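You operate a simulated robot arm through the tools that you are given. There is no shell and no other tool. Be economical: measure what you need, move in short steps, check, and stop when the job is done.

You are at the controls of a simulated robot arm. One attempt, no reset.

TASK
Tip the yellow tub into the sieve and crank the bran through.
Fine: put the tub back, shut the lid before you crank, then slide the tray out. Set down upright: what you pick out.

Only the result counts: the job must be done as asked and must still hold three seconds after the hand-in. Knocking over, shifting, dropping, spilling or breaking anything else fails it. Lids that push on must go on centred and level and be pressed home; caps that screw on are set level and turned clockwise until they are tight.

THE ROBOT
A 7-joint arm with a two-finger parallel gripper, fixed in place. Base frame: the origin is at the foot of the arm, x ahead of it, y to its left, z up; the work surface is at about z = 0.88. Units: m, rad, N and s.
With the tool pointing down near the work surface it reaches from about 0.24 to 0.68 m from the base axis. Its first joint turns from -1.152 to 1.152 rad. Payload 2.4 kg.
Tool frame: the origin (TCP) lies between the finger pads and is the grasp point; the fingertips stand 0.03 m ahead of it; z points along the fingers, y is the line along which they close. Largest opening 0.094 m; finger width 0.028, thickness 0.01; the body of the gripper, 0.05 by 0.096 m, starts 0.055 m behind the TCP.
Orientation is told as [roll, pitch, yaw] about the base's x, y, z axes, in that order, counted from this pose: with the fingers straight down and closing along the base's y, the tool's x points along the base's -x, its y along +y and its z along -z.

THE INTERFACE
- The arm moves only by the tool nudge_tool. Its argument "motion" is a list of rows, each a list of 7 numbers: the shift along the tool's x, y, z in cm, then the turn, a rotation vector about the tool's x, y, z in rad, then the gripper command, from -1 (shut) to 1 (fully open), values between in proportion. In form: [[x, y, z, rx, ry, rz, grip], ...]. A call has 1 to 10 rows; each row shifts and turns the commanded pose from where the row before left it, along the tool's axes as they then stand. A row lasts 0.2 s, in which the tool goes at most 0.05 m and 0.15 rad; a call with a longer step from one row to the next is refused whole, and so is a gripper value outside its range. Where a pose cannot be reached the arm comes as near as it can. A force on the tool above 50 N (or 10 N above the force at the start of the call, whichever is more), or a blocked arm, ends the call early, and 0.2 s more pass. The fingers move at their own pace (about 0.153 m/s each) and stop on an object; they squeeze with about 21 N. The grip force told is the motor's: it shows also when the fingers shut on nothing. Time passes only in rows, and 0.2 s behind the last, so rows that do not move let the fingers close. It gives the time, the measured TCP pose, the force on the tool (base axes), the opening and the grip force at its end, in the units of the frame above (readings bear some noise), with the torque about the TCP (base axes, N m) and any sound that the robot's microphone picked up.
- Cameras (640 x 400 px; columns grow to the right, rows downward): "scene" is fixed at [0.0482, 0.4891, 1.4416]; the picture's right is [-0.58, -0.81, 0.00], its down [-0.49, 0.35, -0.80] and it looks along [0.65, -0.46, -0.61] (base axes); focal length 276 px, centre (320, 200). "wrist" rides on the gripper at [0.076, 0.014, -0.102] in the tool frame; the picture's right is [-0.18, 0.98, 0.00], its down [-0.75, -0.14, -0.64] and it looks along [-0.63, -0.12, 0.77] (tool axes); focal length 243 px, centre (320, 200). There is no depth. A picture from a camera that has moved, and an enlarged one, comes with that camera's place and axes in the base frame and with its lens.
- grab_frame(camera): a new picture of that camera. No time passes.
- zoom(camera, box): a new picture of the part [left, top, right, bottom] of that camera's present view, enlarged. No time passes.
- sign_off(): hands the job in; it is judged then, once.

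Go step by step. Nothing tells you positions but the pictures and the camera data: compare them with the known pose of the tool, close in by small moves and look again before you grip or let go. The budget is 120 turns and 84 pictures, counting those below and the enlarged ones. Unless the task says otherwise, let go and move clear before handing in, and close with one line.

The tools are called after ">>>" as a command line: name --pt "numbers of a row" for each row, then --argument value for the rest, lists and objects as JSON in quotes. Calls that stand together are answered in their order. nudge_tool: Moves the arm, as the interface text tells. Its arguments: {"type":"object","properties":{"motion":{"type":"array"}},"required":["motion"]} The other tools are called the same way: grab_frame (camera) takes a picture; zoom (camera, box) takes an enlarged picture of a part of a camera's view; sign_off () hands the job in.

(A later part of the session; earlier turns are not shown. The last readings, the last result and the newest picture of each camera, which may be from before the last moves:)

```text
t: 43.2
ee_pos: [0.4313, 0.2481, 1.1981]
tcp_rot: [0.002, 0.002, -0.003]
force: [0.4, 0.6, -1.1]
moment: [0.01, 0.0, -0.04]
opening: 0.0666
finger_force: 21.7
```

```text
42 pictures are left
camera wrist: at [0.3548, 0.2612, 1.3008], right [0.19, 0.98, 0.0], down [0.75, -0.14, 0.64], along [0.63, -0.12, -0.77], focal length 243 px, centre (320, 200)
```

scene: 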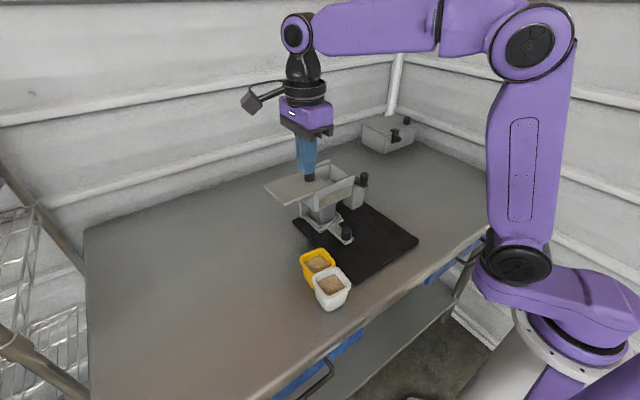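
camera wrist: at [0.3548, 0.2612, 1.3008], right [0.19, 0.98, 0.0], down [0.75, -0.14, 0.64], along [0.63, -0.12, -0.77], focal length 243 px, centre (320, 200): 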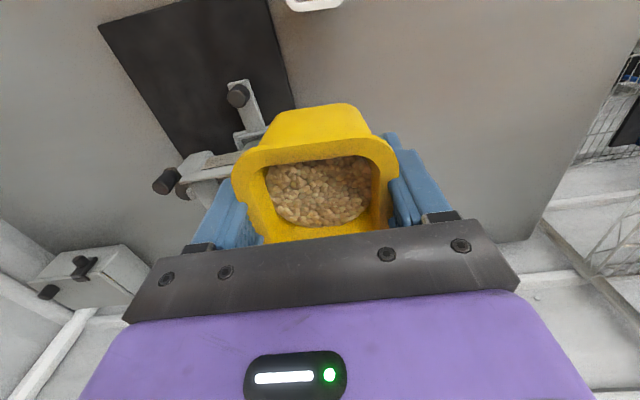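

Held securely. Now I'll yaw to -90° in the air.

>>> nudge_tool --pt "0 0 -1 0 0 0.15 -1" --pt "0 0 -1 0 0 0.157 -1" --pt "0 0 0 0 0 0.15 -1" --pt "0 0 0 0 0 0.15 -1" --pt "0 0 0 0 0 0.15 -1" --pt "0 0 0 0 0 0.15 -1" --pt "0 0 0 0 0 0.15 -1" --pt "0 0 0 0 0 0.15 -1" --pt "0 0 0 0 0 0.15 -1" --pt "0 0 0 0 0 0.15 -1"

```text
refused: row 2 steps farther than a row can; nothing moved
```

>>> nudge_tool --pt "0 0 -1 0 0 0.15 -1" --pt "0 0 -1 0 0 0.148 -1" --pt "0 0 0 0 0 0.149 -1" --pt "0 0 0 0 0 0.149 -1" --pt "0 0 0 0 0 0.149 -1" --pt "0 0 0 0 0 0.149 -1" --pt "0 0 0 0 0 0.149 -1" --pt "0 0 0 0 0 0.149 -1" --pt "0 0 0 0 0 0.149 -1" --pt "0 0 0 0 0 0.149 -1"

>>> nudge_tool --pt "-2 2 0 0 0 0.076 -1" --pt "-2.5 2.5 0 0 0 0 -1" --pt "-2.5 2.5 0 0 0 0 -1" --pt "-2.5 2.5 0 0 0 0 -1" --pt "-2 2.4 0 0 0 0 -1" --pt "0 0.5 2 0 0 0 -1" --pt "0 0 2 0 0 0 -1" --pt "0 0 1 0 0 0 -1" --pt "0 0 0 0 0 0 -1"

>>> grab_frame --camera "wrist"

>>> zoom --camera "scene" --box '[260, 100, 380, 220]'

```text
t: 45.4
ee_pos: [0.4333, 0.2471, 1.2177]
tcp_rot: [-0.003, 0.001, -1.497]
force: [0.2, 0.0, -1.8]
moment: [-0.01, 0.0, 0.02]
opening: 0.0664
finger_force: 21.2
```

```text
t: 47.4
ee_pos: [0.5578, 0.1342, 1.1678]
tcp_rot: [-0.002, 0.002, -1.569]
force: [0.3, 0.6, -0.9]
moment: [0.02, 0.02, 0.04]
opening: 0.0664
finger_force: 21.3
```

```text
41 pictures are left
camera wrist: at [0.571, 0.21, 1.2702], right [0.98, -0.18, 0.0], down [-0.14, -0.76, 0.64], along [-0.12, -0.63, -0.77], focal length 243 px, centre (320, 200)
```

wrist: 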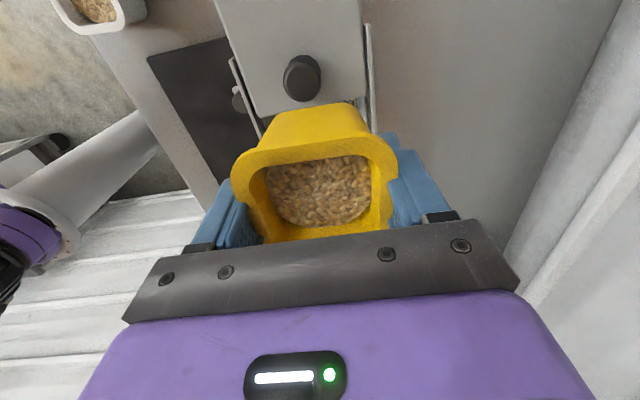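

```text
3.33 times, centred on (320, 160) of scene
camera zoom: at [0.0482, 0.4891, 1.4416], right [-0.58, -0.81, 0.0], down [-0.49, 0.35, -0.8], along [0.65, -0.46, -0.61], focal length 918 px, centre (320, 333)
```

zoom: 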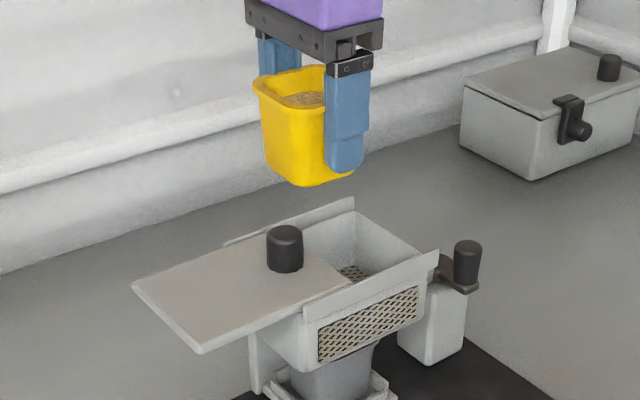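

The tub is over the hopper. I'll start tilting toward -y, lowering a little.

>>> nudge_tool --pt "0 0 0 0 0.12 0 -1" --pt "0 0 0 0 0.12 0 -1" --pt "0 0 0 0 0.12 0 -1" --pt "0 0 0 0 0.12 0 -1" --pt "0 0 0.5 0 0.12 0 -1" --pt "0 0 0.5 0 0.1 0 -1" --pt "0 0 0 0 0 0 -1"

>>> zoom --camera "scene" --box '[260, 100, 380, 220]'

```text
t: 49.0
ee_pos: [0.5576, 0.1391, 1.158]
tcp_rot: [-0.002, 0.704, -1.57]
force: [0.0, 0.2, -1.4]
moment: [-0.01, -0.02, 0.02]
opening: 0.0661
finger_force: 21.2
```

```text
3.33 times, centred on (320, 160) of scene
camera zoom: at [0.0482, 0.4891, 1.4416], right [-0.58, -0.81, 0.0], down [-0.49, 0.35, -0.8], along [0.65, -0.46, -0.61], focal length 918 px, centre (320, 333)
```

zoom: 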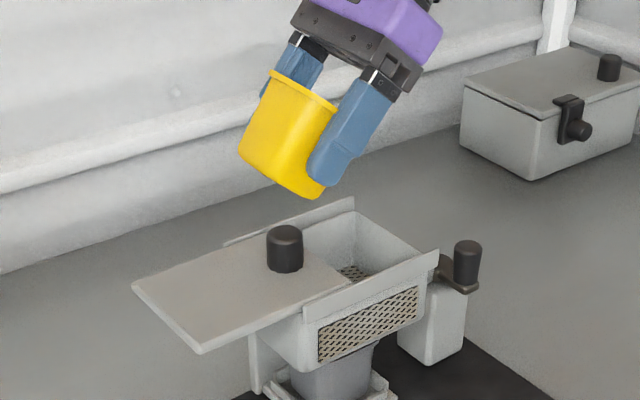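

>>> nudge_tool --pt "0 0 0 0 0.06 0 -1" --pt "0 0 0 0 0.06 0 -1" --pt "0 0 0 0 0.06 0 -1" --pt "0 0 0 0 0.06 0 -1" --pt "0 0 0 0 0.06 0 -1" --pt "0 0 0 0 0.06 0 -1" --pt "0 0 0 0 0 0 -1"

>>> zoom --camera "scene" --box '[260, 100, 380, 220]'

```text
t: 50.6
ee_pos: [0.5575, 0.1402, 1.1586]
tcp_rot: [-0.005, 1.062, -1.57]
force: [-0.1, -0.5, -0.9]
moment: [0.01, -0.02, -0.01]
opening: 0.0662
finger_force: 21.0
```

```text
3.33 times, centred on (320, 160) of scene
camera zoom: at [0.0482, 0.4891, 1.4416], right [-0.58, -0.81, 0.0], down [-0.49, 0.35, -0.8], along [0.65, -0.46, -0.61], focal length 918 px, centre (320, 333)
```

zoom: 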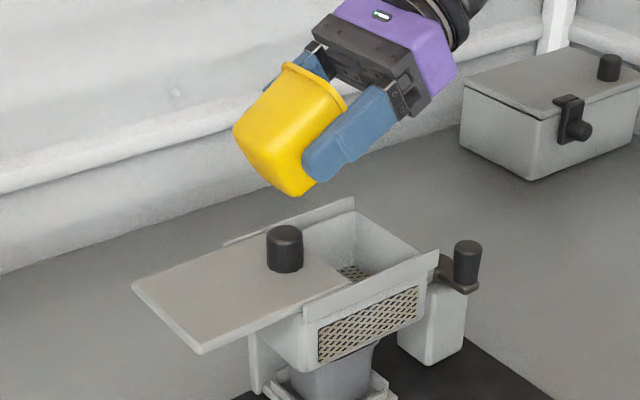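

>>> nudge_tool --pt "-1.1 0 -0.53 0 0 0 -1" --pt "0 0 0 0 0.07 0 -1" --pt "0 0 0 0 0.07 0 -1" --pt "0 0 0 0 0.07 0 -1" --pt "0 0 0 0 0.07 0 -1" --pt "0 0 0 0 0 0 -1"

>>> zoom --camera "scene" --box '[260, 100, 380, 220]'

```text
t: 52.0
ee_pos: [0.558, 0.1295, 1.1521]
tcp_rot: [-0.007, 1.342, -1.577]
force: [0.8, -0.6, -1.3]
moment: [0.02, 0.01, 0.03]
opening: 0.0659
finger_force: 21.2
```

```text
3.33 times, centred on (320, 160) of scene
camera zoom: at [0.0482, 0.4891, 1.4416], right [-0.58, -0.81, 0.0], down [-0.49, 0.35, -0.8], along [0.65, -0.46, -0.61], focal length 918 px, centre (320, 333)
```

zoom: 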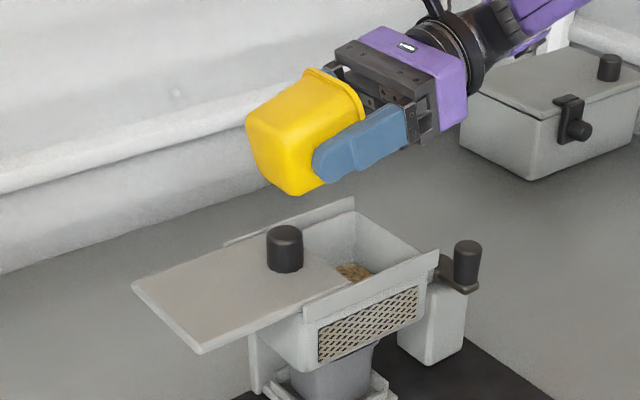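

Bran is starting to land on the mesh. I'll continue tilting gently.

>>> nudge_tool --pt "0 0 0 0 0 0 -1" --pt "0 0 0 0 0.06 0 -1" --pt "0 0 0 0 0.06 0 -1" --pt "0 0 0 0 0.06 0 -1" --pt "0 0 0 0 0.06 0 -1" --pt "0 0 0 0 0 0 -1" --pt "0 0 0 0 0 0 -1"

>>> grab_frame --camera "wrist"

>>> zoom --camera "scene" --box '[260, 100, 380, 220]'

```text
t: 53.6
ee_pos: [0.5581, 0.1291, 1.1503]
tcp_rot: [-3.025, 1.56, 1.687]
force: [-0.3, -0.9, -0.4]
moment: [0.01, 0.0, 0.02]
opening: 0.0659
finger_force: 20.5
```

```text
36 pictures are left
camera wrist: at [0.5719, 0.0251, 1.2264], right [0.98, 0.0, -0.19], down [-0.14, -0.63, -0.76], along [-0.12, 0.77, -0.62], focal length 243 px, centre (320, 200)
```

wrist: 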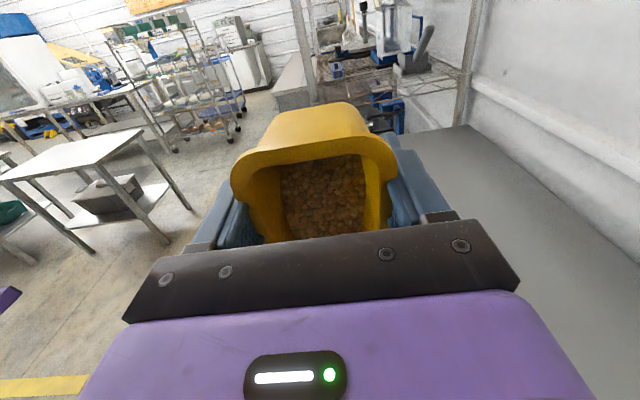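

```text
3.33 times, centred on (320, 160) of scene
camera zoom: at [0.0482, 0.4891, 1.4416], right [-0.58, -0.81, 0.0], down [-0.49, 0.35, -0.8], along [0.65, -0.46, -0.61], focal length 918 px, centre (320, 333)
```

zoom: 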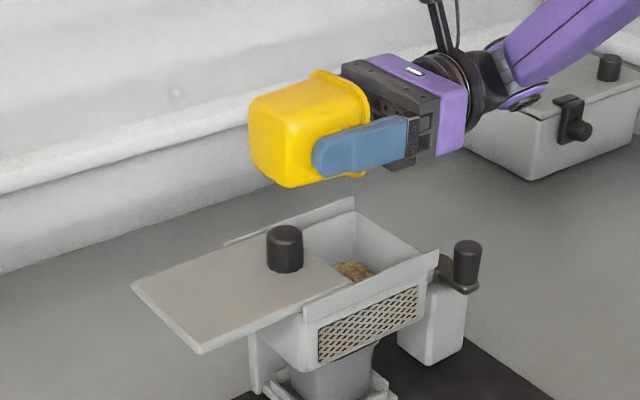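

>>> nudge_tool --pt "0 0 -0.5 0 0 0 -1" --pt "0 0 -0.5 0 0.05 0 -1" --pt "0 0 0 0 0.05 0 -1" --pt "0 0 0 0 0.05 0 -1" --pt "0 0 0 0 0.05 0 -1" --pt "0 0 0 0 0.05 0 -1" --pt "0 0 0 0 0.05 0 -1" --pt "0 0 0 0 0 0 -1" --pt "0 0 0 0 0 0 -1"

>>> grab_frame --camera "wrist"

>>> zoom --camera "scene" --box '[260, 100, 380, 220]'

```text
t: 55.6
ee_pos: [0.5583, 0.1192, 1.1512]
tcp_rot: [-3.137, 1.261, 1.577]
force: [-0.2, -0.7, -0.3]
moment: [0.0, 0.0, -0.02]
opening: 0.0658
finger_force: 21.2
```

```text
34 pictures are left
camera wrist: at [0.5719, -0.002, 1.1926], right [0.98, 0.06, -0.18], down [-0.14, -0.38, -0.91], along [-0.12, 0.92, -0.37], focal length 243 px, centre (320, 200)
```

wrist: 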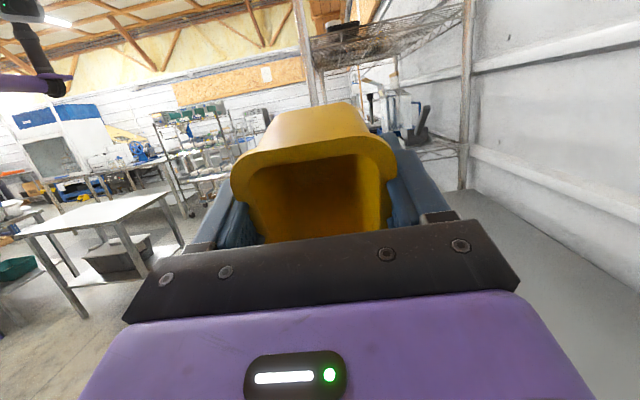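

```text
3.33 times, centred on (320, 160) of scene
camera zoom: at [0.0482, 0.4891, 1.4416], right [-0.58, -0.81, 0.0], down [-0.49, 0.35, -0.8], along [0.65, -0.46, -0.61], focal length 918 px, centre (320, 333)
```

zoom: 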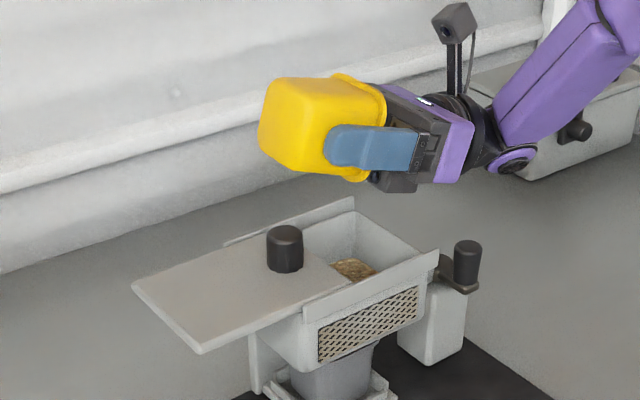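

The tub is empty and all the bran is in the hopper. I'll tilt back upright.

>>> nudge_tool --pt "1.9 0 0.6 0 0 0 -1" --pt "0 0 0 0 -0.14 0 -1" --pt "0 0 0 0 -0.14 0 -1" --pt "0 0 0 0 -0.14 0 -1" --pt "0 0 0 0 -0.14 0 -1" --pt "0 0 0 0 -0.14 0 -1" --pt "0 0 0 0 -0.14 0 -1" --pt "0 0 0 0 -0.14 0 -1" --pt "0 0 0 0 -0.14 0 -1" --pt "0 0 0 0 -0.14 0 -1"

>>> nudge_tool --pt "0 0 0 0 -0.14 0 -1" --pt "0 0 0 0 -0.14 0 -1" --pt "0 0 0 0 -0.14 0 -1" --pt "0 0 0 0 -0.14 0 -1" --pt "0 0 0 0 -0.06 0 -1" --pt "0 0 -2.5 0 0 0 -1" --pt "0 0 -2.5 0 0 0 -1" --pt "0 0 0 0 0 0 -1"

```text
t: 57.8
ee_pos: [0.5573, 0.1197, 1.1715]
tcp_rot: [0.0, 0.619, -1.568]
force: [0.1, 0.3, -0.1]
moment: [0.0, -0.02, -0.01]
opening: 0.0656
finger_force: 21.3
```

```text
t: 59.6
ee_pos: [0.5573, 0.118, 1.2213]
tcp_rot: [-0.005, 0.002, -1.569]
force: [0.7, -0.1, -0.6]
moment: [0.0, -0.02, -0.01]
opening: 0.0659
finger_force: 20.9
```

>>> nudge_tool --pt "2.5 -2.5 0 0 0 0 -1" --pt "2.5 -2.5 0 0 0 0 -1" --pt "2.5 -2.5 0 0 0 0 -1" --pt "2.5 -2.5 0 0 0 0 -1" --pt "2.75 -2.35 0 0 0 0 -1" --pt "0 0 0 0 0 -0.149 -1" --pt "0 0 0 0 0 -0.149 -1" --pt "0 0 0 0 0 -0.149 -1" --pt "0 0 0 0 0 -0.149 -1"

>>> nudge_tool --pt "0 0 0 0 0 -0.149 -1" --pt "0 0 0 0 0 -0.149 -1" --pt "0 0 0 0 0 -0.149 -1" --pt "0 0 0 0 0 -0.149 -1" --pt "0 0 0 0 0 -0.149 -1" --pt "0 0 0 0 0 -0.149 -1" --pt "0 0 0 0 0 -0.079 -1" --pt "0 0 0 0 0 0 -1"

```text
t: 61.6
ee_pos: [0.434, 0.2459, 1.2212]
tcp_rot: [0.0, 0.003, -0.969]
force: [0.5, 0.9, -0.7]
moment: [0.02, -0.04, -0.01]
opening: 0.0658
finger_force: 21.4
```

```text
t: 63.4
ee_pos: [0.434, 0.2469, 1.2222]
tcp_rot: [0.001, 0.002, 0.004]
force: [0.4, 0.4, -0.5]
moment: [0.02, 0.04, -0.01]
opening: 0.0658
finger_force: 20.7
```

>>> nudge_tool --pt "0 -0.1 4 0 0 0 -1" --pt "0 0 4 0 0 0 -1" --pt "0 0 4 0 0 0 -1" --pt "0 0 4 0 0 0 -1" --pt "0 0 4 0 0 0 -1" --pt "0 0 4 0 0 0 -1" --pt "0 0 3 0 0 0 -1" --pt "0 0 1.2 0 0 0 -1" --pt "0 0 0 0 0 0 -1"

>>> grab_frame --camera "wrist"

```text
t: 65.4
ee_pos: [0.4336, 0.2472, 0.9395]
tcp_rot: [0.002, 0.003, 0.002]
force: [-0.3, 0.2, -0.1]
moment: [0.01, 0.01, 0.01]
opening: 0.0659
finger_force: 21.0
```

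```text
32 pictures are left
camera wrist: at [0.3572, 0.2602, 1.0424], right [0.18, 0.98, 0.0], down [0.75, -0.14, 0.64], along [0.63, -0.12, -0.77], focal length 243 px, centre (320, 200)
```

wrist: 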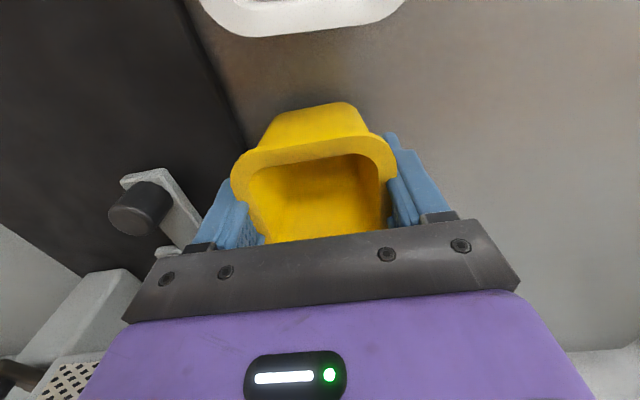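

Now I'll lower the last 13 mm slowly, then release.

>>> nudge_tool --pt "0 0 0.5 0 0 0 -1" --pt "0 0 0.4 0 0 0 -1" --pt "0 0 0.25 0 0 0 -1" --pt "0 0 0.15 0 0 0 -1" --pt "0 0 0 0 0 0 -1"

```text
t: 66.6
ee_pos: [0.4329, 0.2459, 0.9259]
tcp_rot: [0.003, 0.001, 0.003]
force: [-0.7, 0.3, -0.7]
moment: [0.02, -0.02, 0.01]
opening: 0.0655
finger_force: 21.2
```

>>> nudge_tool --pt "0 0 0.12 0 0 0 -1" --pt "0 0 0.1 0 0 0 -1" --pt "0 0 0 0 0 0 -1"

```text
t: 67.4
ee_pos: [0.435, 0.2457, 0.9255]
tcp_rot: [0.002, 0.0, -0.001]
force: [-3.0, -1.5, 15.3]
moment: [-0.04, 0.07, -0.02]
opening: 0.0656
finger_force: 21.3
```

It's on the table now. I'll release slowly and rise.

>>> nudge_tool --pt "0 0 -0.15 0 0 0 -1" --pt "0 0 0 0 0 0 0.5" --pt "0 0 0 0 0 0 0.85" --pt "0 0 0 0 0 0 0.9" --pt "0 0 -2 0 0 0 0.9" --pt "0 0 -4 0 0 0 0.9" --pt "0 0 -4 0 0 0 0.9" --pt "0 0 -4 0 0 0 0.9" --pt "0 0 -4 0 0 0 0.9" --pt "0 0 -4 0 0 0 0.9"

>>> zoom --camera "scene" --box '[270, 220, 370, 320]'

```text
t: 69.6
ee_pos: [0.4338, 0.2441, 1.1451]
tcp_rot: [0.003, 0.002, 0.0]
force: [0.4, -0.2, -0.2]
moment: [-0.02, -0.02, 0.03]
opening: 0.0892
finger_force: 0.0
```

```text
4.00 times, centred on (320, 270) of scene
camera zoom: at [0.0482, 0.4891, 1.4416], right [-0.58, -0.81, 0.0], down [-0.49, 0.35, -0.8], along [0.65, -0.46, -0.61], focal length 1102 px, centre (320, -80)
```

zoom: 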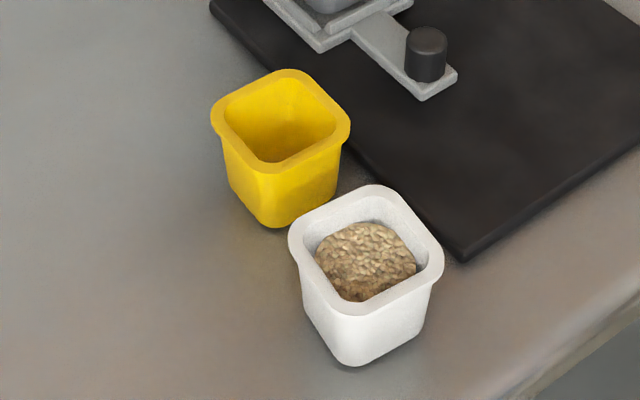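

Yellow is back at its original spot. The white tub moved only about 4 mm and stands fine, so I'll leave it. Next I'll go to the lid knob and shut the lid.

>>> nudge_tool --pt "0 0 -4 0 0 0 0.5" --pt "0 0 -2 0 0 0 0.2" --pt "-4 -2.6 0 0 0 0 0.2" --pt "-4 -2.6 0 0 0 0 0.2" --pt "-4.1 -2.6 0 0 0 0 0.2" --pt "0 0 4 0 0 0 0.2" --pt "0 0 1.5 0 0 0 0.2" --pt "0 0 0 0 0 0 0.2"

>>> grab_frame --camera "wrist"

```text
t: 71.4
ee_pos: [0.5554, 0.167, 1.1507]
tcp_rot: [0.001, 0.001, -0.001]
force: [-0.3, -0.6, -1.0]
moment: [0.02, 0.01, 0.02]
opening: 0.0563
finger_force: 0.0
```

```text
30 pictures are left
camera wrist: at [0.4782, 0.1809, 1.253], right [0.18, 0.98, 0.0], down [0.75, -0.14, 0.64], along [0.63, -0.12, -0.77], focal length 243 px, centre (320, 200)
```

wrist: 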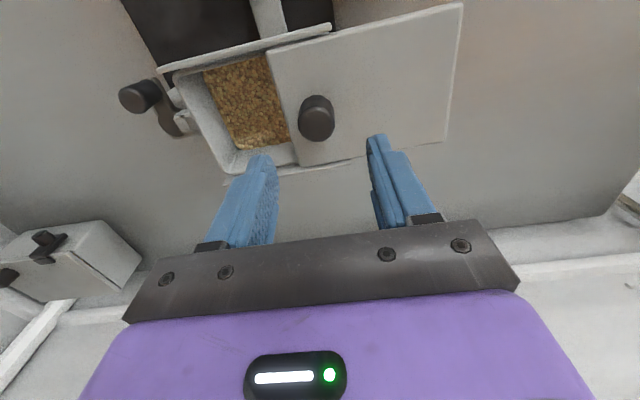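

All the bran is inside with no spill. I'll descend, grip the knob and slide the lid shut.

>>> nudge_tool --pt "0 0 4 0 0 0 0.2" --pt "0 0 2 0 0 0 0.1" --pt "0 0 0 0 0 0 -1" --pt "0 0 0 0 0 0 -1" --pt "0 0 0 0 0 0 -1"

>>> nudge_tool --pt "0 -1 0 0 0 0 -1" --pt "0 -1 0 0 0 0 -1" --pt "0 -1 0 0 0 0 -1" --pt "0 -1 0 0 0 0 -1" --pt "0 -1 0 0 0 0 -1" --pt "0 -1 0 0 0 0 -1" --pt "0 -1 0 0 0 0 -1" --pt "0 -0.7 0 0 0 0 -1" --pt "0 0 0 0 0 0 -1"

```text
t: 72.6
ee_pos: [0.5544, 0.1668, 1.0893]
tcp_rot: [0.002, 0.001, 0.002]
force: [-2.0, -0.5, -0.1]
moment: [-0.28, -0.25, -0.05]
opening: 0.0273
finger_force: 21.2
```

```text
t: 74.6
ee_pos: [0.555, 0.091, 1.0903]
tcp_rot: [0.001, 0.003, 0.001]
force: [6.2, 0.2, 0.4]
moment: [-0.24, -0.09, -0.03]
opening: 0.0275
finger_force: 20.9
```

>>> nudge_tool --pt "0 -0.4 0 0 0 0 -1" --pt "0 -0.3 0 0 0 0 -1" --pt "0 -0.2 0 0 0 0 -1" --pt "0 -0.2 0 0 0 0 -1" --pt "0 0 0 0 0 0 -1"

>>> zoom --camera "scene" --box '[280, 100, 400, 220]'

```text
t: 75.8
ee_pos: [0.5543, 0.0809, 1.0908]
tcp_rot: [0.004, -0.002, 0.002]
force: [8.6, 6.3, 0.3]
moment: [-0.12, -0.28, -0.02]
opening: 0.0275
finger_force: 21.1
```

```text
3.33 times, centred on (340, 160) of scene
camera zoom: at [0.0486, 0.4893, 1.4415], right [-0.58, -0.81, 0.0], down [-0.49, 0.35, -0.8], along [0.65, -0.46, -0.61], focal length 918 px, centre (253, 333)
```

zoom: 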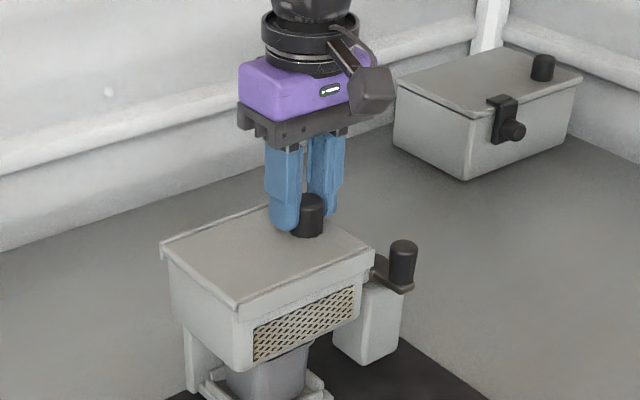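

The lid is shut against its stop. I'll release and move over to look at the crank handle.

>>> nudge_tool --pt "0 0.1 0 0 0 0 -1" --pt "0 0 0 0 0 0 -0.2" --pt "0 0 0 0 0 0 0.0" --pt "0 0 -3 0 0 0 0" --pt "0 0 -4 0 0 0 0" --pt "1 -4 0 0 0 0 0" --pt "1.4 -4.7 0 0 0 0 0" --pt "0 0 0 0 0 0 0"

>>> grab_frame --camera "wrist"

>>> zoom --camera "scene" --box '[280, 130, 400, 250]'

```text
t: 77.6
ee_pos: [0.5307, -0.0058, 1.1609]
tcp_rot: [0.001, 0.002, 0.001]
force: [0.4, -0.3, 0.9]
moment: [0.02, -0.02, -0.01]
opening: 0.0467
finger_force: 0.0
```

```text
28 pictures are left
camera wrist: at [0.4541, 0.0064, 1.2631], right [0.18, 0.98, 0.0], down [0.75, -0.14, 0.64], along [0.63, -0.12, -0.77], focal length 243 px, centre (320, 200)
```

wrist: 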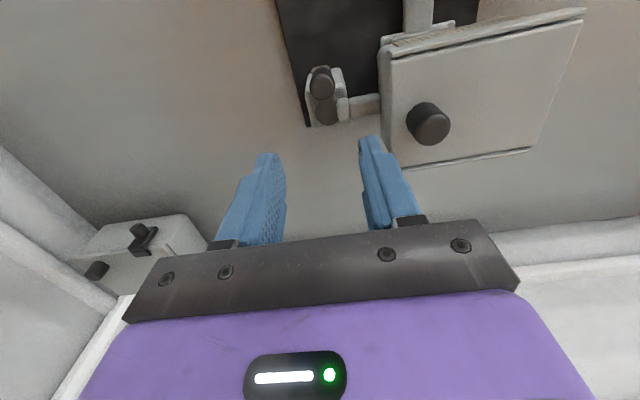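

```text
3.33 times, centred on (340, 190) of scene
camera zoom: at [0.0482, 0.4891, 1.4416], right [-0.58, -0.81, 0.0], down [-0.49, 0.35, -0.8], along [0.65, -0.46, -0.61], focal length 918 px, centre (253, 233)
```

zoom: 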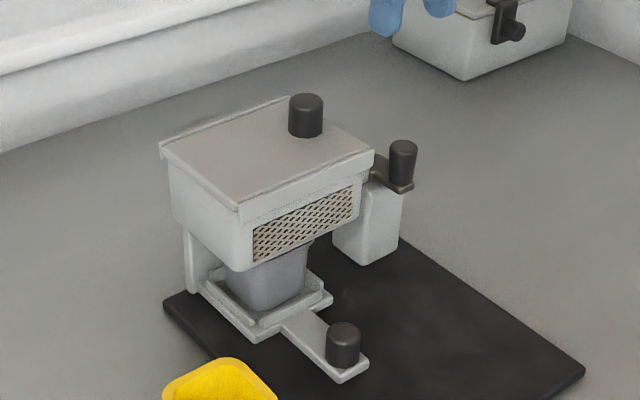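

>>> zoom --camera "wrist" --box '[280, 40, 400, 140]'

```text
4.00 times, centred on (340, 90) of wrist
camera zoom: at [0.4541, 0.0064, 1.2631], right [0.18, 0.98, 0.0], down [0.75, -0.14, 0.64], along [0.63, -0.12, -0.77], focal length 970 px, centre (240, 640)
```

zoom: 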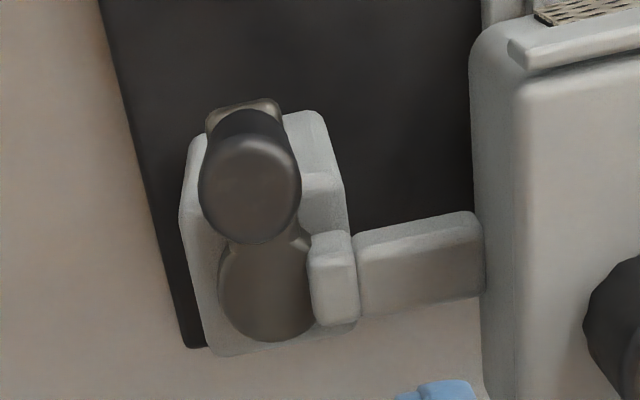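

The crank handle's top centre is about (0.522, -0.005, 1.012), with its vertical hub near (0.560, -0.006) and a radius of about 38 mm. I'll turn the hand to yaw +90° so it clears the lid knob.

>>> nudge_tool --pt "0.9 0 0 0 0 -0.149 0" --pt "0 0 0 0 0 -0.149 0" --pt "0 0 0 0 0 -0.149 0" --pt "0 0 0 0 0 -0.149 0" --pt "0 0 0 0 0 -0.149 0" --pt "0 0 0 0 0 -0.149 0" --pt "0 0 0 0 0 -0.149 0" --pt "0 0 0 0 0 -0.149 0" --pt "0 0 0 0 0 -0.149 0" --pt "0 0 0 0 0 -0.149 0"

>>> nudge_tool --pt "0 0 3 0 0 -0.081 0" --pt "0 0 3 0 0 0 0" --pt "0 0 2 0 0 0 0" --pt "0 0 0 0 0 0 0"

>>> grab_frame --camera "wrist"

```text
t: 79.8
ee_pos: [0.5231, -0.0065, 1.1607]
tcp_rot: [0.003, -0.002, 1.495]
force: [1.3, -0.3, 0.6]
moment: [-0.05, 0.0, 0.0]
opening: 0.0471
finger_force: 0.0
```

```text
t: 80.8
ee_pos: [0.5231, -0.0072, 1.08]
tcp_rot: [0.003, -0.003, 1.572]
force: [0.5, -0.6, 1.1]
moment: [-0.02, 0.02, 0.02]
opening: 0.0471
finger_force: 0.0
```

```text
25 pictures are left
camera wrist: at [0.5074, -0.0834, 1.1822], right [-0.98, 0.18, 0.0], down [0.14, 0.75, 0.64], along [0.12, 0.63, -0.77], focal length 243 px, centre (320, 200)
```

wrist: 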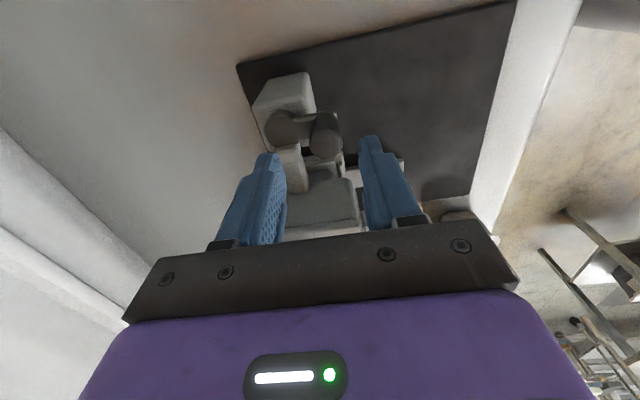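

>>> nudge_tool --pt "-0.4 0.44 2 0 0 0 0" --pt "0 0 2 0 0 0 0" --pt "0 0 2 0 0 0 0" --pt "0 0 0 0 0 0 0"

>>> grab_frame --camera "wrist"

```text
t: 81.8
ee_pos: [0.5173, -0.0022, 1.021]
tcp_rot: [-0.001, -0.003, 1.573]
force: [-3.2, 0.2, 14.9]
moment: [-0.11, -0.3, -0.02]
opening: 0.0456
finger_force: 0.0
```

```text
24 pictures are left
camera wrist: at [0.5027, -0.0788, 1.1237], right [-0.98, 0.18, 0.0], down [0.14, 0.75, 0.64], along [0.12, 0.63, -0.77], focal length 243 px, centre (320, 200)
```

wrist: 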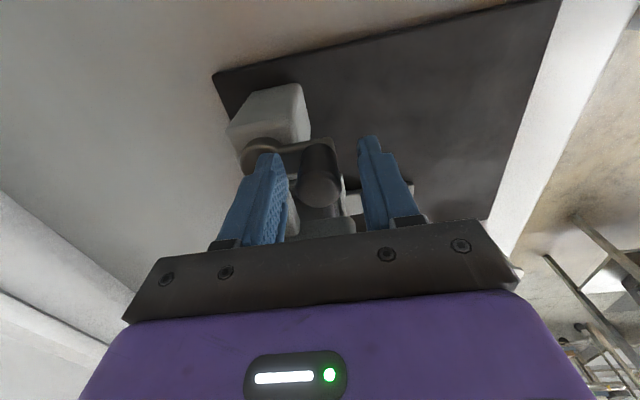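

A fingertip is touching the crank arm. I'll raise 5 mm and close on the handle.

>>> nudge_tool --pt "0 0 -0.6 0 0 0 0" --pt "0 0 0 0 0 0 -0.3" --pt "0 0 0 0 0 0 -1" --pt "0 0 0 0 0 0 -1" --pt "0 0 0 0 0 0 -1"

>>> grab_frame --camera "wrist"

```text
t: 83.0
ee_pos: [0.5176, -0.0016, 1.0269]
tcp_rot: [0.003, -0.001, 1.573]
force: [10.4, 0.0, 0.5]
moment: [0.01, 0.13, 0.01]
opening: 0.0243
finger_force: 21.1
```

```text
23 pictures are left
camera wrist: at [0.5033, -0.0789, 1.1287], right [-0.98, 0.18, 0.0], down [0.14, 0.75, 0.64], along [0.12, 0.63, -0.77], focal length 243 px, centre (320, 200)
```

wrist: 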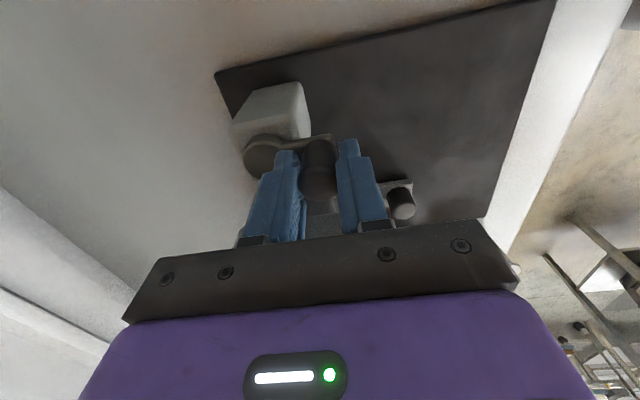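

>>> nudge_tool --pt "-0.55 -0.2 0 0 0 0 -1" --pt "-0.54 -0.13 0 0 0 0 -1" --pt "-0.52 -0.2 0 0 0 0 -1"

```text
t: 83.8
ee_pos: [0.5217, 0.0149, 1.0261]
tcp_rot: [0.004, -0.001, 1.575]
force: [-6.2, 3.2, 0.6]
moment: [-0.17, 0.1, 0.03]
opening: 0.0242
finger_force: 21.9
```

The handle follows with a free turn and the radius fits about 36.5 mm. I'll continue clockwise along the circle.

>>> nudge_tool --pt "-1.154 -0.877 0 0 0 0 -1" --pt "-0.722 -1.258 0 0 0 0 -1" --pt "-0.175 -1.439 0 0 0 0 -1" --pt "0.4 -1.394 0 0 0 0 -1" --pt "0.911 -1.128 0 0 0 0 -1"

>>> zoom --camera "scene" --box '[280, 100, 400, 220]'

```text
t: 85.0
ee_pos: [0.5839, 0.0184, 1.026]
tcp_rot: [0.002, 0.001, 1.571]
force: [-7.1, -3.9, -0.4]
moment: [0.36, -0.07, -0.01]
opening: 0.0241
finger_force: 21.5
```

```text
3.33 times, centred on (340, 160) of scene
camera zoom: at [0.0481, 0.489, 1.4417], right [-0.58, -0.81, 0.0], down [-0.49, 0.35, -0.8], along [0.65, -0.46, -0.61], focal length 918 px, centre (253, 333)
```

zoom: 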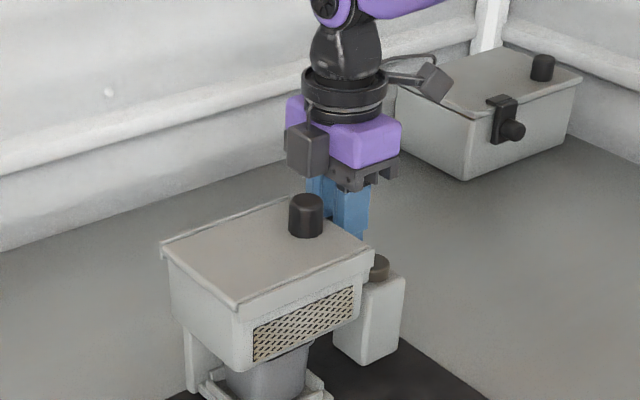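

>>> nudge_tool --pt "1.75 -0.772 0 0 0 0 -1" --pt "1.803 0.105 0 0 0 0 -1" --pt "1.532 0.957 0 0 0 0 -1" --pt "0.885 1.574 0 0 0 0 -1" --pt "0.022 1.806 0 0 0 0 -1" --pt "-0.846 1.596 0 0 0 0 -1" --pt "-1.507 0.995 0 0 0 0 -1" --pt "-1.8 0.15 0 0 0 0 -1" --pt "-1.651 -0.731 0 0 0 0 -1" --pt "-1.099 -1.433 0 0 0 0 -1"

```text
t: 87.2
ee_pos: [0.5416, 0.032, 1.0263]
tcp_rot: [-0.002, -0.004, 1.573]
force: [-3.0, 6.3, -1.2]
moment: [0.3, -0.15, 0.02]
opening: 0.0241
finger_force: 21.0
```

>>> nudge_tool --pt "-0.277 -1.785 0 0 0 0 -1" --pt "0.613 -1.699 0 0 0 0 -1" --pt "1.353 -1.197 0 0 0 0 -1" --pt "1.761 -0.402 0 0 0 0 -1" --pt "1.738 0.491 0 0 0 0 -1" --pt "1.29 1.264 0 0 0 0 -1" --pt "0.526 1.728 0 0 0 0 -1" --pt "-0.367 1.768 0 0 0 0 -1" --pt "-1.17 1.376 0 0 0 0 -1" --pt "-1.686 0.647 0 0 0 0 -1"

>>> zoom --camera "scene" --box '[280, 140, 400, 260]'

```text
t: 89.4
ee_pos: [0.5186, -0.0091, 1.0275]
tcp_rot: [0.001, 0.001, 1.572]
force: [-1.2, -0.3, 0.3]
moment: [-0.58, 0.03, -0.04]
opening: 0.0243
finger_force: 20.8
```

```text
3.33 times, centred on (340, 200) of scene
camera zoom: at [0.0482, 0.4891, 1.4416], right [-0.58, -0.81, 0.0], down [-0.49, 0.35, -0.8], along [0.65, -0.46, -0.61], focal length 918 px, centre (253, 200)
```

zoom: 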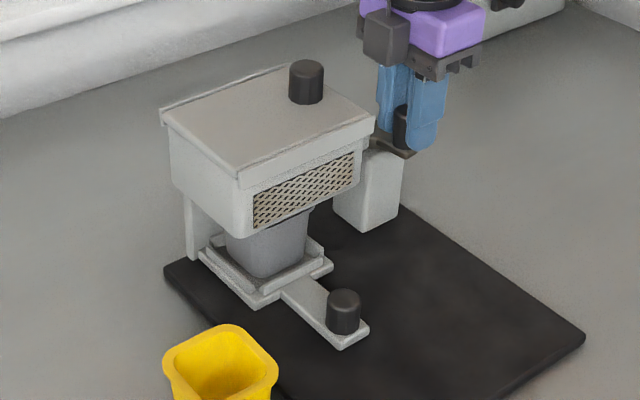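

>>> zoom --camera "scene" --box '[305, 180, 355, 235]'

```text
7.27 times, centred on (330, 208) of scene
camera zoom: at [0.0482, 0.4891, 1.4416], right [-0.58, -0.81, 0.0], down [-0.49, 0.35, -0.8], along [0.65, -0.46, -0.61], focal length 2003 px, centre (247, 146)
```

zoom: 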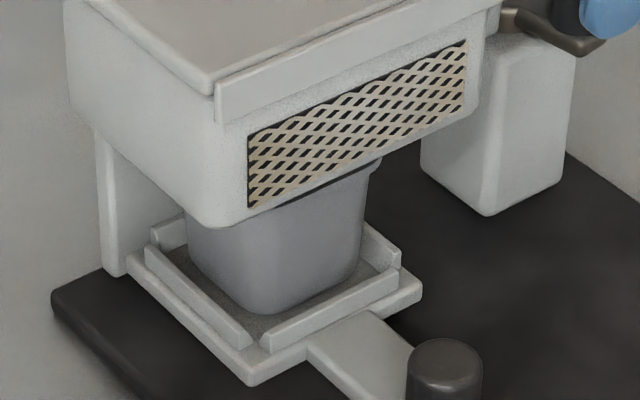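

I'll keep cranking, one exact full turn per call.

>>> nudge_tool --pt "-2.212 -0.444 0 0 0 0 -1" --pt "-1.529 -1.659 0 0 0 0 -1" --pt "-0.261 -2.241 0 0 0 0 -1" --pt "1.105 -1.967 0 0 0 0 -1" --pt "2.05 -0.942 0 0 0 0 -1" --pt "2.212 0.444 0 0 0 0 -1" --pt "1.529 1.659 0 0 0 0 -1" --pt "0.261 2.241 0 0 0 0 -1" --pt "-1.105 1.967 0 0 0 0 -1" --pt "-2.05 0.942 0 0 0 0 -1"

>>> nudge_tool --pt "-2.212 -0.444 0 0 0 0 -1" --pt "-1.529 -1.659 0 0 0 0 -1" --pt "-0.261 -2.241 0 0 0 0 -1" --pt "1.105 -1.967 0 0 0 0 -1" --pt "2.05 -0.942 0 0 0 0 -1" --pt "2.212 0.444 0 0 0 0 -1" --pt "1.529 1.659 0 0 0 0 -1" --pt "0.261 2.241 0 0 0 0 -1" --pt "-1.105 1.967 0 0 0 0 -1" --pt "-2.05 0.942 0 0 0 0 -1"

>>> nudge_tool --pt "-2.212 -0.444 0 0 0 0 -1" --pt "-1.529 -1.659 0 0 0 0 -1" --pt "-0.261 -2.241 0 0 0 0 -1" --pt "1.105 -1.967 0 0 0 0 -1" --pt "2.05 -0.942 0 0 0 0 -1" --pt "2.212 0.444 0 0 0 0 -1" --pt "1.529 1.659 0 0 0 0 -1" --pt "0.261 2.241 0 0 0 0 -1" --pt "-1.105 1.967 0 0 0 0 -1" --pt "-2.05 0.942 0 0 0 0 -1"

```text
t: 91.6
ee_pos: [0.5191, -0.0072, 1.0263]
tcp_rot: [0.003, 0.0, 1.574]
force: [2.4, -0.6, 1.0]
moment: [-0.49, 0.13, -0.01]
opening: 0.0241
finger_force: 21.0
```

```text
t: 93.8
ee_pos: [0.52, -0.0074, 1.0283]
tcp_rot: [0.001, -0.003, 1.575]
force: [-2.4, -1.2, 3.7]
moment: [-0.52, 0.14, 0.0]
opening: 0.0239
finger_force: 21.0
```

```text
t: 96.0
ee_pos: [0.519, -0.0064, 1.0269]
tcp_rot: [0.002, -0.002, 1.575]
force: [0.4, 0.5, -11.3]
moment: [-0.42, 0.08, -0.03]
opening: 0.0241
finger_force: 21.8
```

>>> nudge_tool --pt "-2.212 -0.444 0 0 0 0 -1" --pt "-1.529 -1.659 0 0 0 0 -1" --pt "-0.261 -2.241 0 0 0 0 -1" --pt "1.105 -1.967 0 0 0 0 -1" --pt "2.05 -0.942 0 0 0 0 -1" --pt "2.212 0.444 0 0 0 0 -1" --pt "1.529 1.659 0 0 0 0 -1" --pt "0.261 2.241 0 0 0 0 -1" --pt "-1.105 1.967 0 0 0 0 -1" --pt "-2.05 0.942 0 0 0 0 -1"

>>> nudge_tool --pt "-2.212 -0.444 0 0 0 0 -1" --pt "-1.529 -1.659 0 0 0 0 -1" --pt "-0.261 -2.241 0 0 0 0 -1" --pt "1.105 -1.967 0 0 0 0 -1" --pt "2.05 -0.942 0 0 0 0 -1" --pt "2.212 0.444 0 0 0 0 -1" --pt "1.529 1.659 0 0 0 0 -1" --pt "0.261 2.241 0 0 0 0 -1" --pt "-1.105 1.967 0 0 0 0 -1" --pt "-2.05 0.942 0 0 0 0 -1"

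>>> zoom --camera "scene" --box '[280, 140, 400, 260]'

```text
t: 98.2
ee_pos: [0.52, -0.0072, 1.0282]
tcp_rot: [0.002, -0.001, 1.572]
force: [-0.4, -6.9, 3.6]
moment: [-0.51, 0.1, 0.03]
opening: 0.0239
finger_force: 20.8
```

```text
t: 100.4
ee_pos: [0.5184, -0.0126, 1.0268]
tcp_rot: [0.003, 0.0, 1.569]
force: [-0.5, -13.7, 12.9]
moment: [-0.41, 0.03, -0.03]
opening: 0.024
finger_force: 21.1
```

```text
3.33 times, centred on (340, 200) of scene
camera zoom: at [0.048, 0.4886, 1.4418], right [-0.58, -0.81, 0.0], down [-0.49, 0.35, -0.8], along [0.65, -0.46, -0.61], focal length 918 px, centre (253, 200)
```

zoom: 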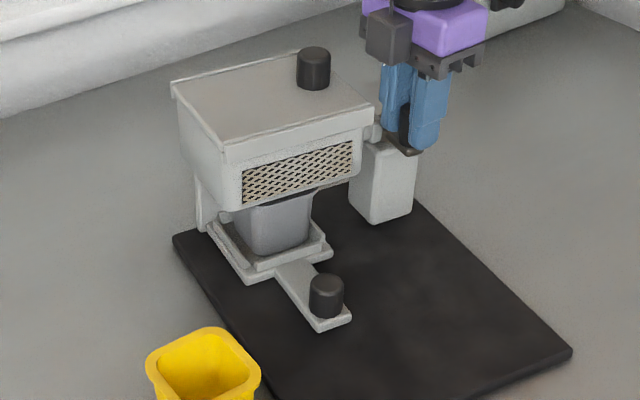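

The picture has changed: the machine and mat look rotated after that last turn. I'll check the full scene before anything else.

>>> grab_frame --camera "scene"

>>> grab_frame --camera "wrist"

```text
18 pictures are left
```

scene: 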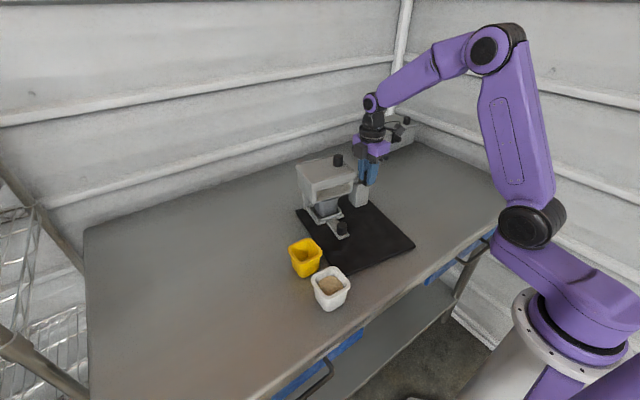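

```text
17 pictures are left
camera wrist: at [0.5036, -0.0876, 1.1298], right [-0.98, 0.19, 0.0], down [0.15, 0.75, 0.64], along [0.12, 0.63, -0.77], focal length 243 px, centre (320, 200)
```

wrist: 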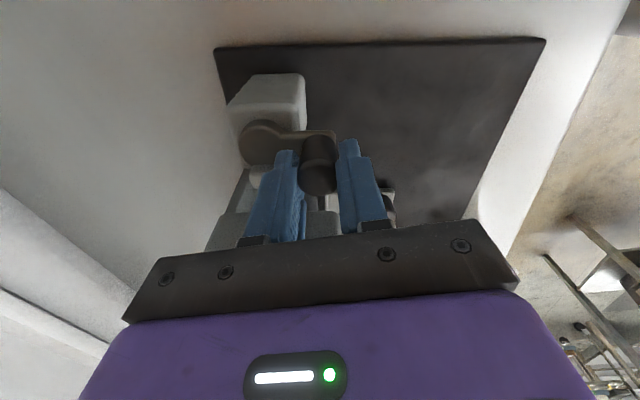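

The last turn dragged the machine: it's rotated about 10° clockwise and shifted about 1.5 cm, and its mat nudged the yellow tub. I'll let go of the handle and lift for a proper view before correcting it.

>>> nudge_tool --pt "0.4 0 0 0 0 0 -1" --pt "0 0 0 0 0 0 -0.3" --pt "0 0 0 0 0 0 0" --pt "0 0 -3 0 0 0 0.2" --pt "0 0 -4 0 0 0 0.2" --pt "4 0 -4 0 0 0 0.2" --pt "4 0 0 0 0 0 0.2" --pt "0 0 0 0 0 0 0.2"

>>> grab_frame --camera "wrist"

>>> zoom --camera "scene" --box '[280, 140, 430, 315]'

```text
refused: row 6 steps farther than a row can; nothing moved
```

```text
16 pictures are left
camera wrist: at [0.5036, -0.0876, 1.1298], right [-0.98, 0.19, 0.0], down [0.15, 0.75, 0.64], along [0.12, 0.63, -0.77], focal length 243 px, centre (320, 200)
```

wrist: 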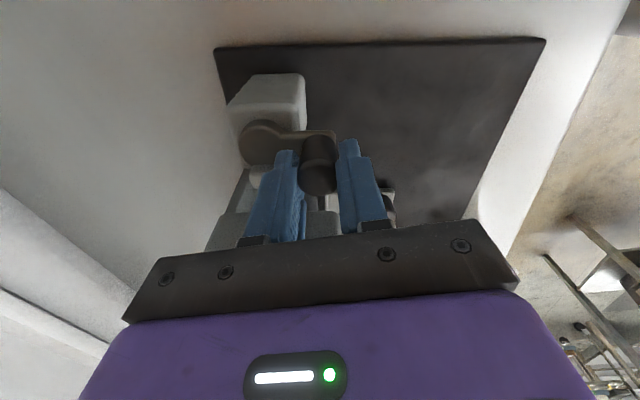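

```text
2.29 times, centred on (355, 228) of scene
camera zoom: at [0.048, 0.4886, 1.4418], right [-0.58, -0.81, 0.0], down [-0.49, 0.35, -0.8], along [0.65, -0.46, -0.61], focal length 630 px, centre (240, 137)
```

zoom: 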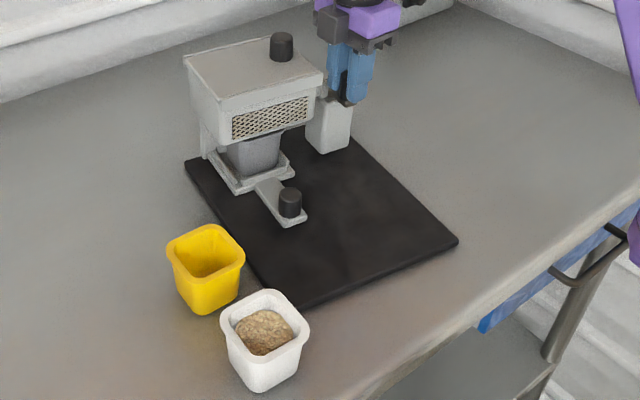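

I'm still holding the handle, so I'll relieve the strain by backing off a little and see how it responds.

>>> nudge_tool --pt "0.35 0 0 0 0 0 -1" --pt "0.35 0 0 0 0 0 -1" --pt "0 0 0 0 0 0 -1"

```text
t: 101.2
ee_pos: [0.5186, -0.0132, 1.0265]
tcp_rot: [0.005, -0.004, 1.573]
force: [-10.4, 1.2, 15.5]
moment: [0.17, 0.15, -0.07]
opening: 0.0241
finger_force: 21.0
```

>>> nudge_tool --pt "0 0 -0.2 0 0 0 -1" --pt "0 0 0 0 0 0 -0.3" --pt "0 0 0 0 0 0 0.1" --pt "0 0 -3 0 0 0 0.1" --pt "0 0 -4 0 0 0 0.2" --pt "0 0 -4 0 0 0 0.2" --pt "0 0 -2 0 0 0 0.2" --pt "0 0 0 0 0 0 0.2"

>>> grab_frame --camera "wrist"

>>> zoom --camera "scene" --box '[280, 140, 430, 315]'

```text
t: 103.0
ee_pos: [0.5194, -0.0143, 1.1596]
tcp_rot: [0.002, -0.001, 1.572]
force: [0.5, 0.4, -0.8]
moment: [-0.02, 0.0, 0.02]
opening: 0.0566
finger_force: 0.1
```

```text
14 pictures are left
camera wrist: at [0.5046, -0.0919, 1.2616], right [-0.98, 0.18, 0.0], down [0.14, 0.75, 0.64], along [0.12, 0.63, -0.77], focal length 243 px, centre (320, 200)
```

wrist: 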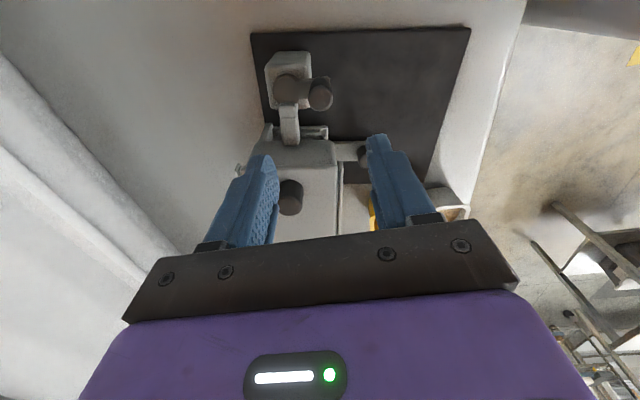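

```text
2.29 times, centred on (355, 228) of scene
camera zoom: at [0.0482, 0.4891, 1.4416], right [-0.58, -0.81, 0.0], down [-0.49, 0.35, -0.8], along [0.65, -0.46, -0.61], focal length 630 px, centre (240, 137)
```

zoom: 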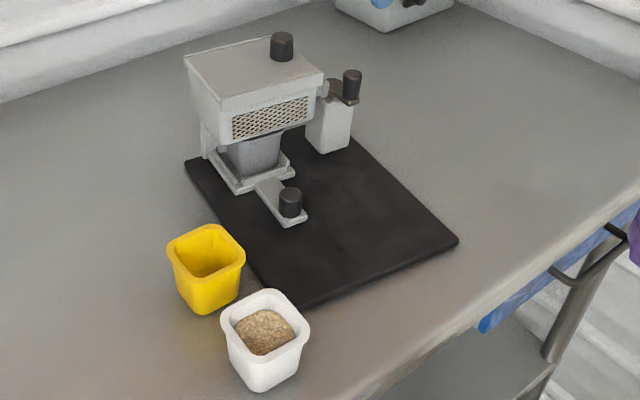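

The lid and crank are intact, but the machine is turned about 8–10° clockwise and its hub is now near (0.555, -0.022). I'll regrip the handle and ease the hub toward +x, which should turn the machine back anticlockwise.

>>> nudge_tool --pt "0.6 0.2 4 0 0 0 0" --pt "0 0 4 0 0 0 0" --pt "0 0 3.5 0 0 0 0" --pt "0 0 1.3 0 0 0 0" --pt "0 0 0 0 0 0 -0.3" --pt "0 0 0 0 0 0 -1" --pt "0 0 0 0 0 0 -1" --pt "0 0 0 0 0 0 -1"

```text
t: 104.8
ee_pos: [0.5186, -0.0206, 1.031]
tcp_rot: [0.002, -0.001, 1.574]
force: [5.9, -0.6, -0.3]
moment: [-0.17, -0.13, -0.01]
opening: 0.0237
finger_force: 21.1
```

>>> nudge_tool --pt "0 -0.5 0 0 0 0 -1" --pt "0 -0.5 0 0 0 0 -1" --pt "0 -0.5 0 0 0 0 -1" --pt "0 -0.5 0 0 0 0 -1" --pt "0 0 0 0 0 0 -1"

>>> zoom --camera "scene" --box '[280, 140, 430, 315]'

```text
t: 106.0
ee_pos: [0.5372, -0.0219, 1.0303]
tcp_rot: [0.002, -0.001, 1.572]
force: [-6.8, -5.2, -0.7]
moment: [-0.01, 0.04, -0.02]
opening: 0.0237
finger_force: 21.1
```

```text
2.29 times, centred on (355, 228) of scene
camera zoom: at [0.048, 0.489, 1.4417], right [-0.58, -0.81, 0.0], down [-0.49, 0.35, -0.8], along [0.65, -0.46, -0.61], focal length 630 px, centre (240, 137)
```

zoom: 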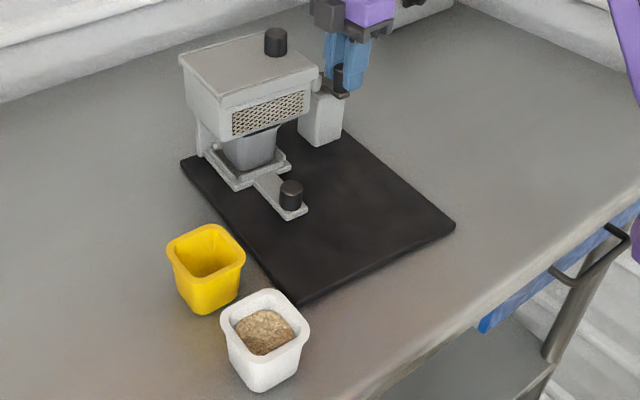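

That rotates it back as planned, about 4° so far. I'll continue.

>>> nudge_tool --pt "0 -0.5 0 0 0 0 -1" --pt "0 -0.5 0 0 0 0 -1" --pt "0 -0.5 0 0 0 0 -1" --pt "0 -0.5 0 0 0 0 -1" --pt "0 -0.4 0 0 0 0 -1" --pt "0 0 0 0 0 0 -1"

>>> zoom --camera "scene" --box '[280, 140, 430, 315]'

```text
t: 107.4
ee_pos: [0.5621, -0.0204, 1.0302]
tcp_rot: [0.001, -0.003, 1.573]
force: [-5.9, -3.4, 0.0]
moment: [0.0, 0.02, 0.02]
opening: 0.0239
finger_force: 21.0
```

```text
2.29 times, centred on (355, 228) of scene
camera zoom: at [0.0481, 0.489, 1.4417], right [-0.58, -0.81, 0.0], down [-0.49, 0.35, -0.8], along [0.65, -0.46, -0.61], focal length 630 px, centre (240, 137)
```

zoom: 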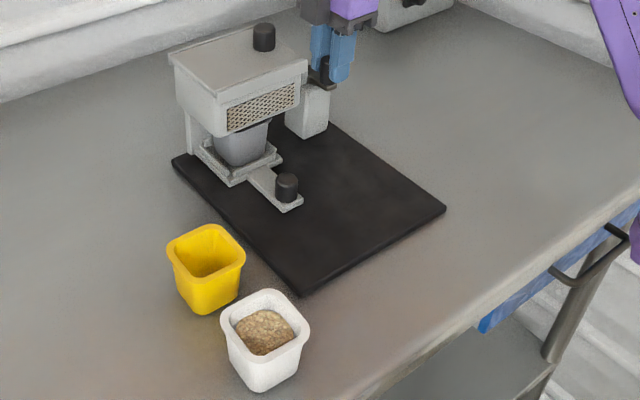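

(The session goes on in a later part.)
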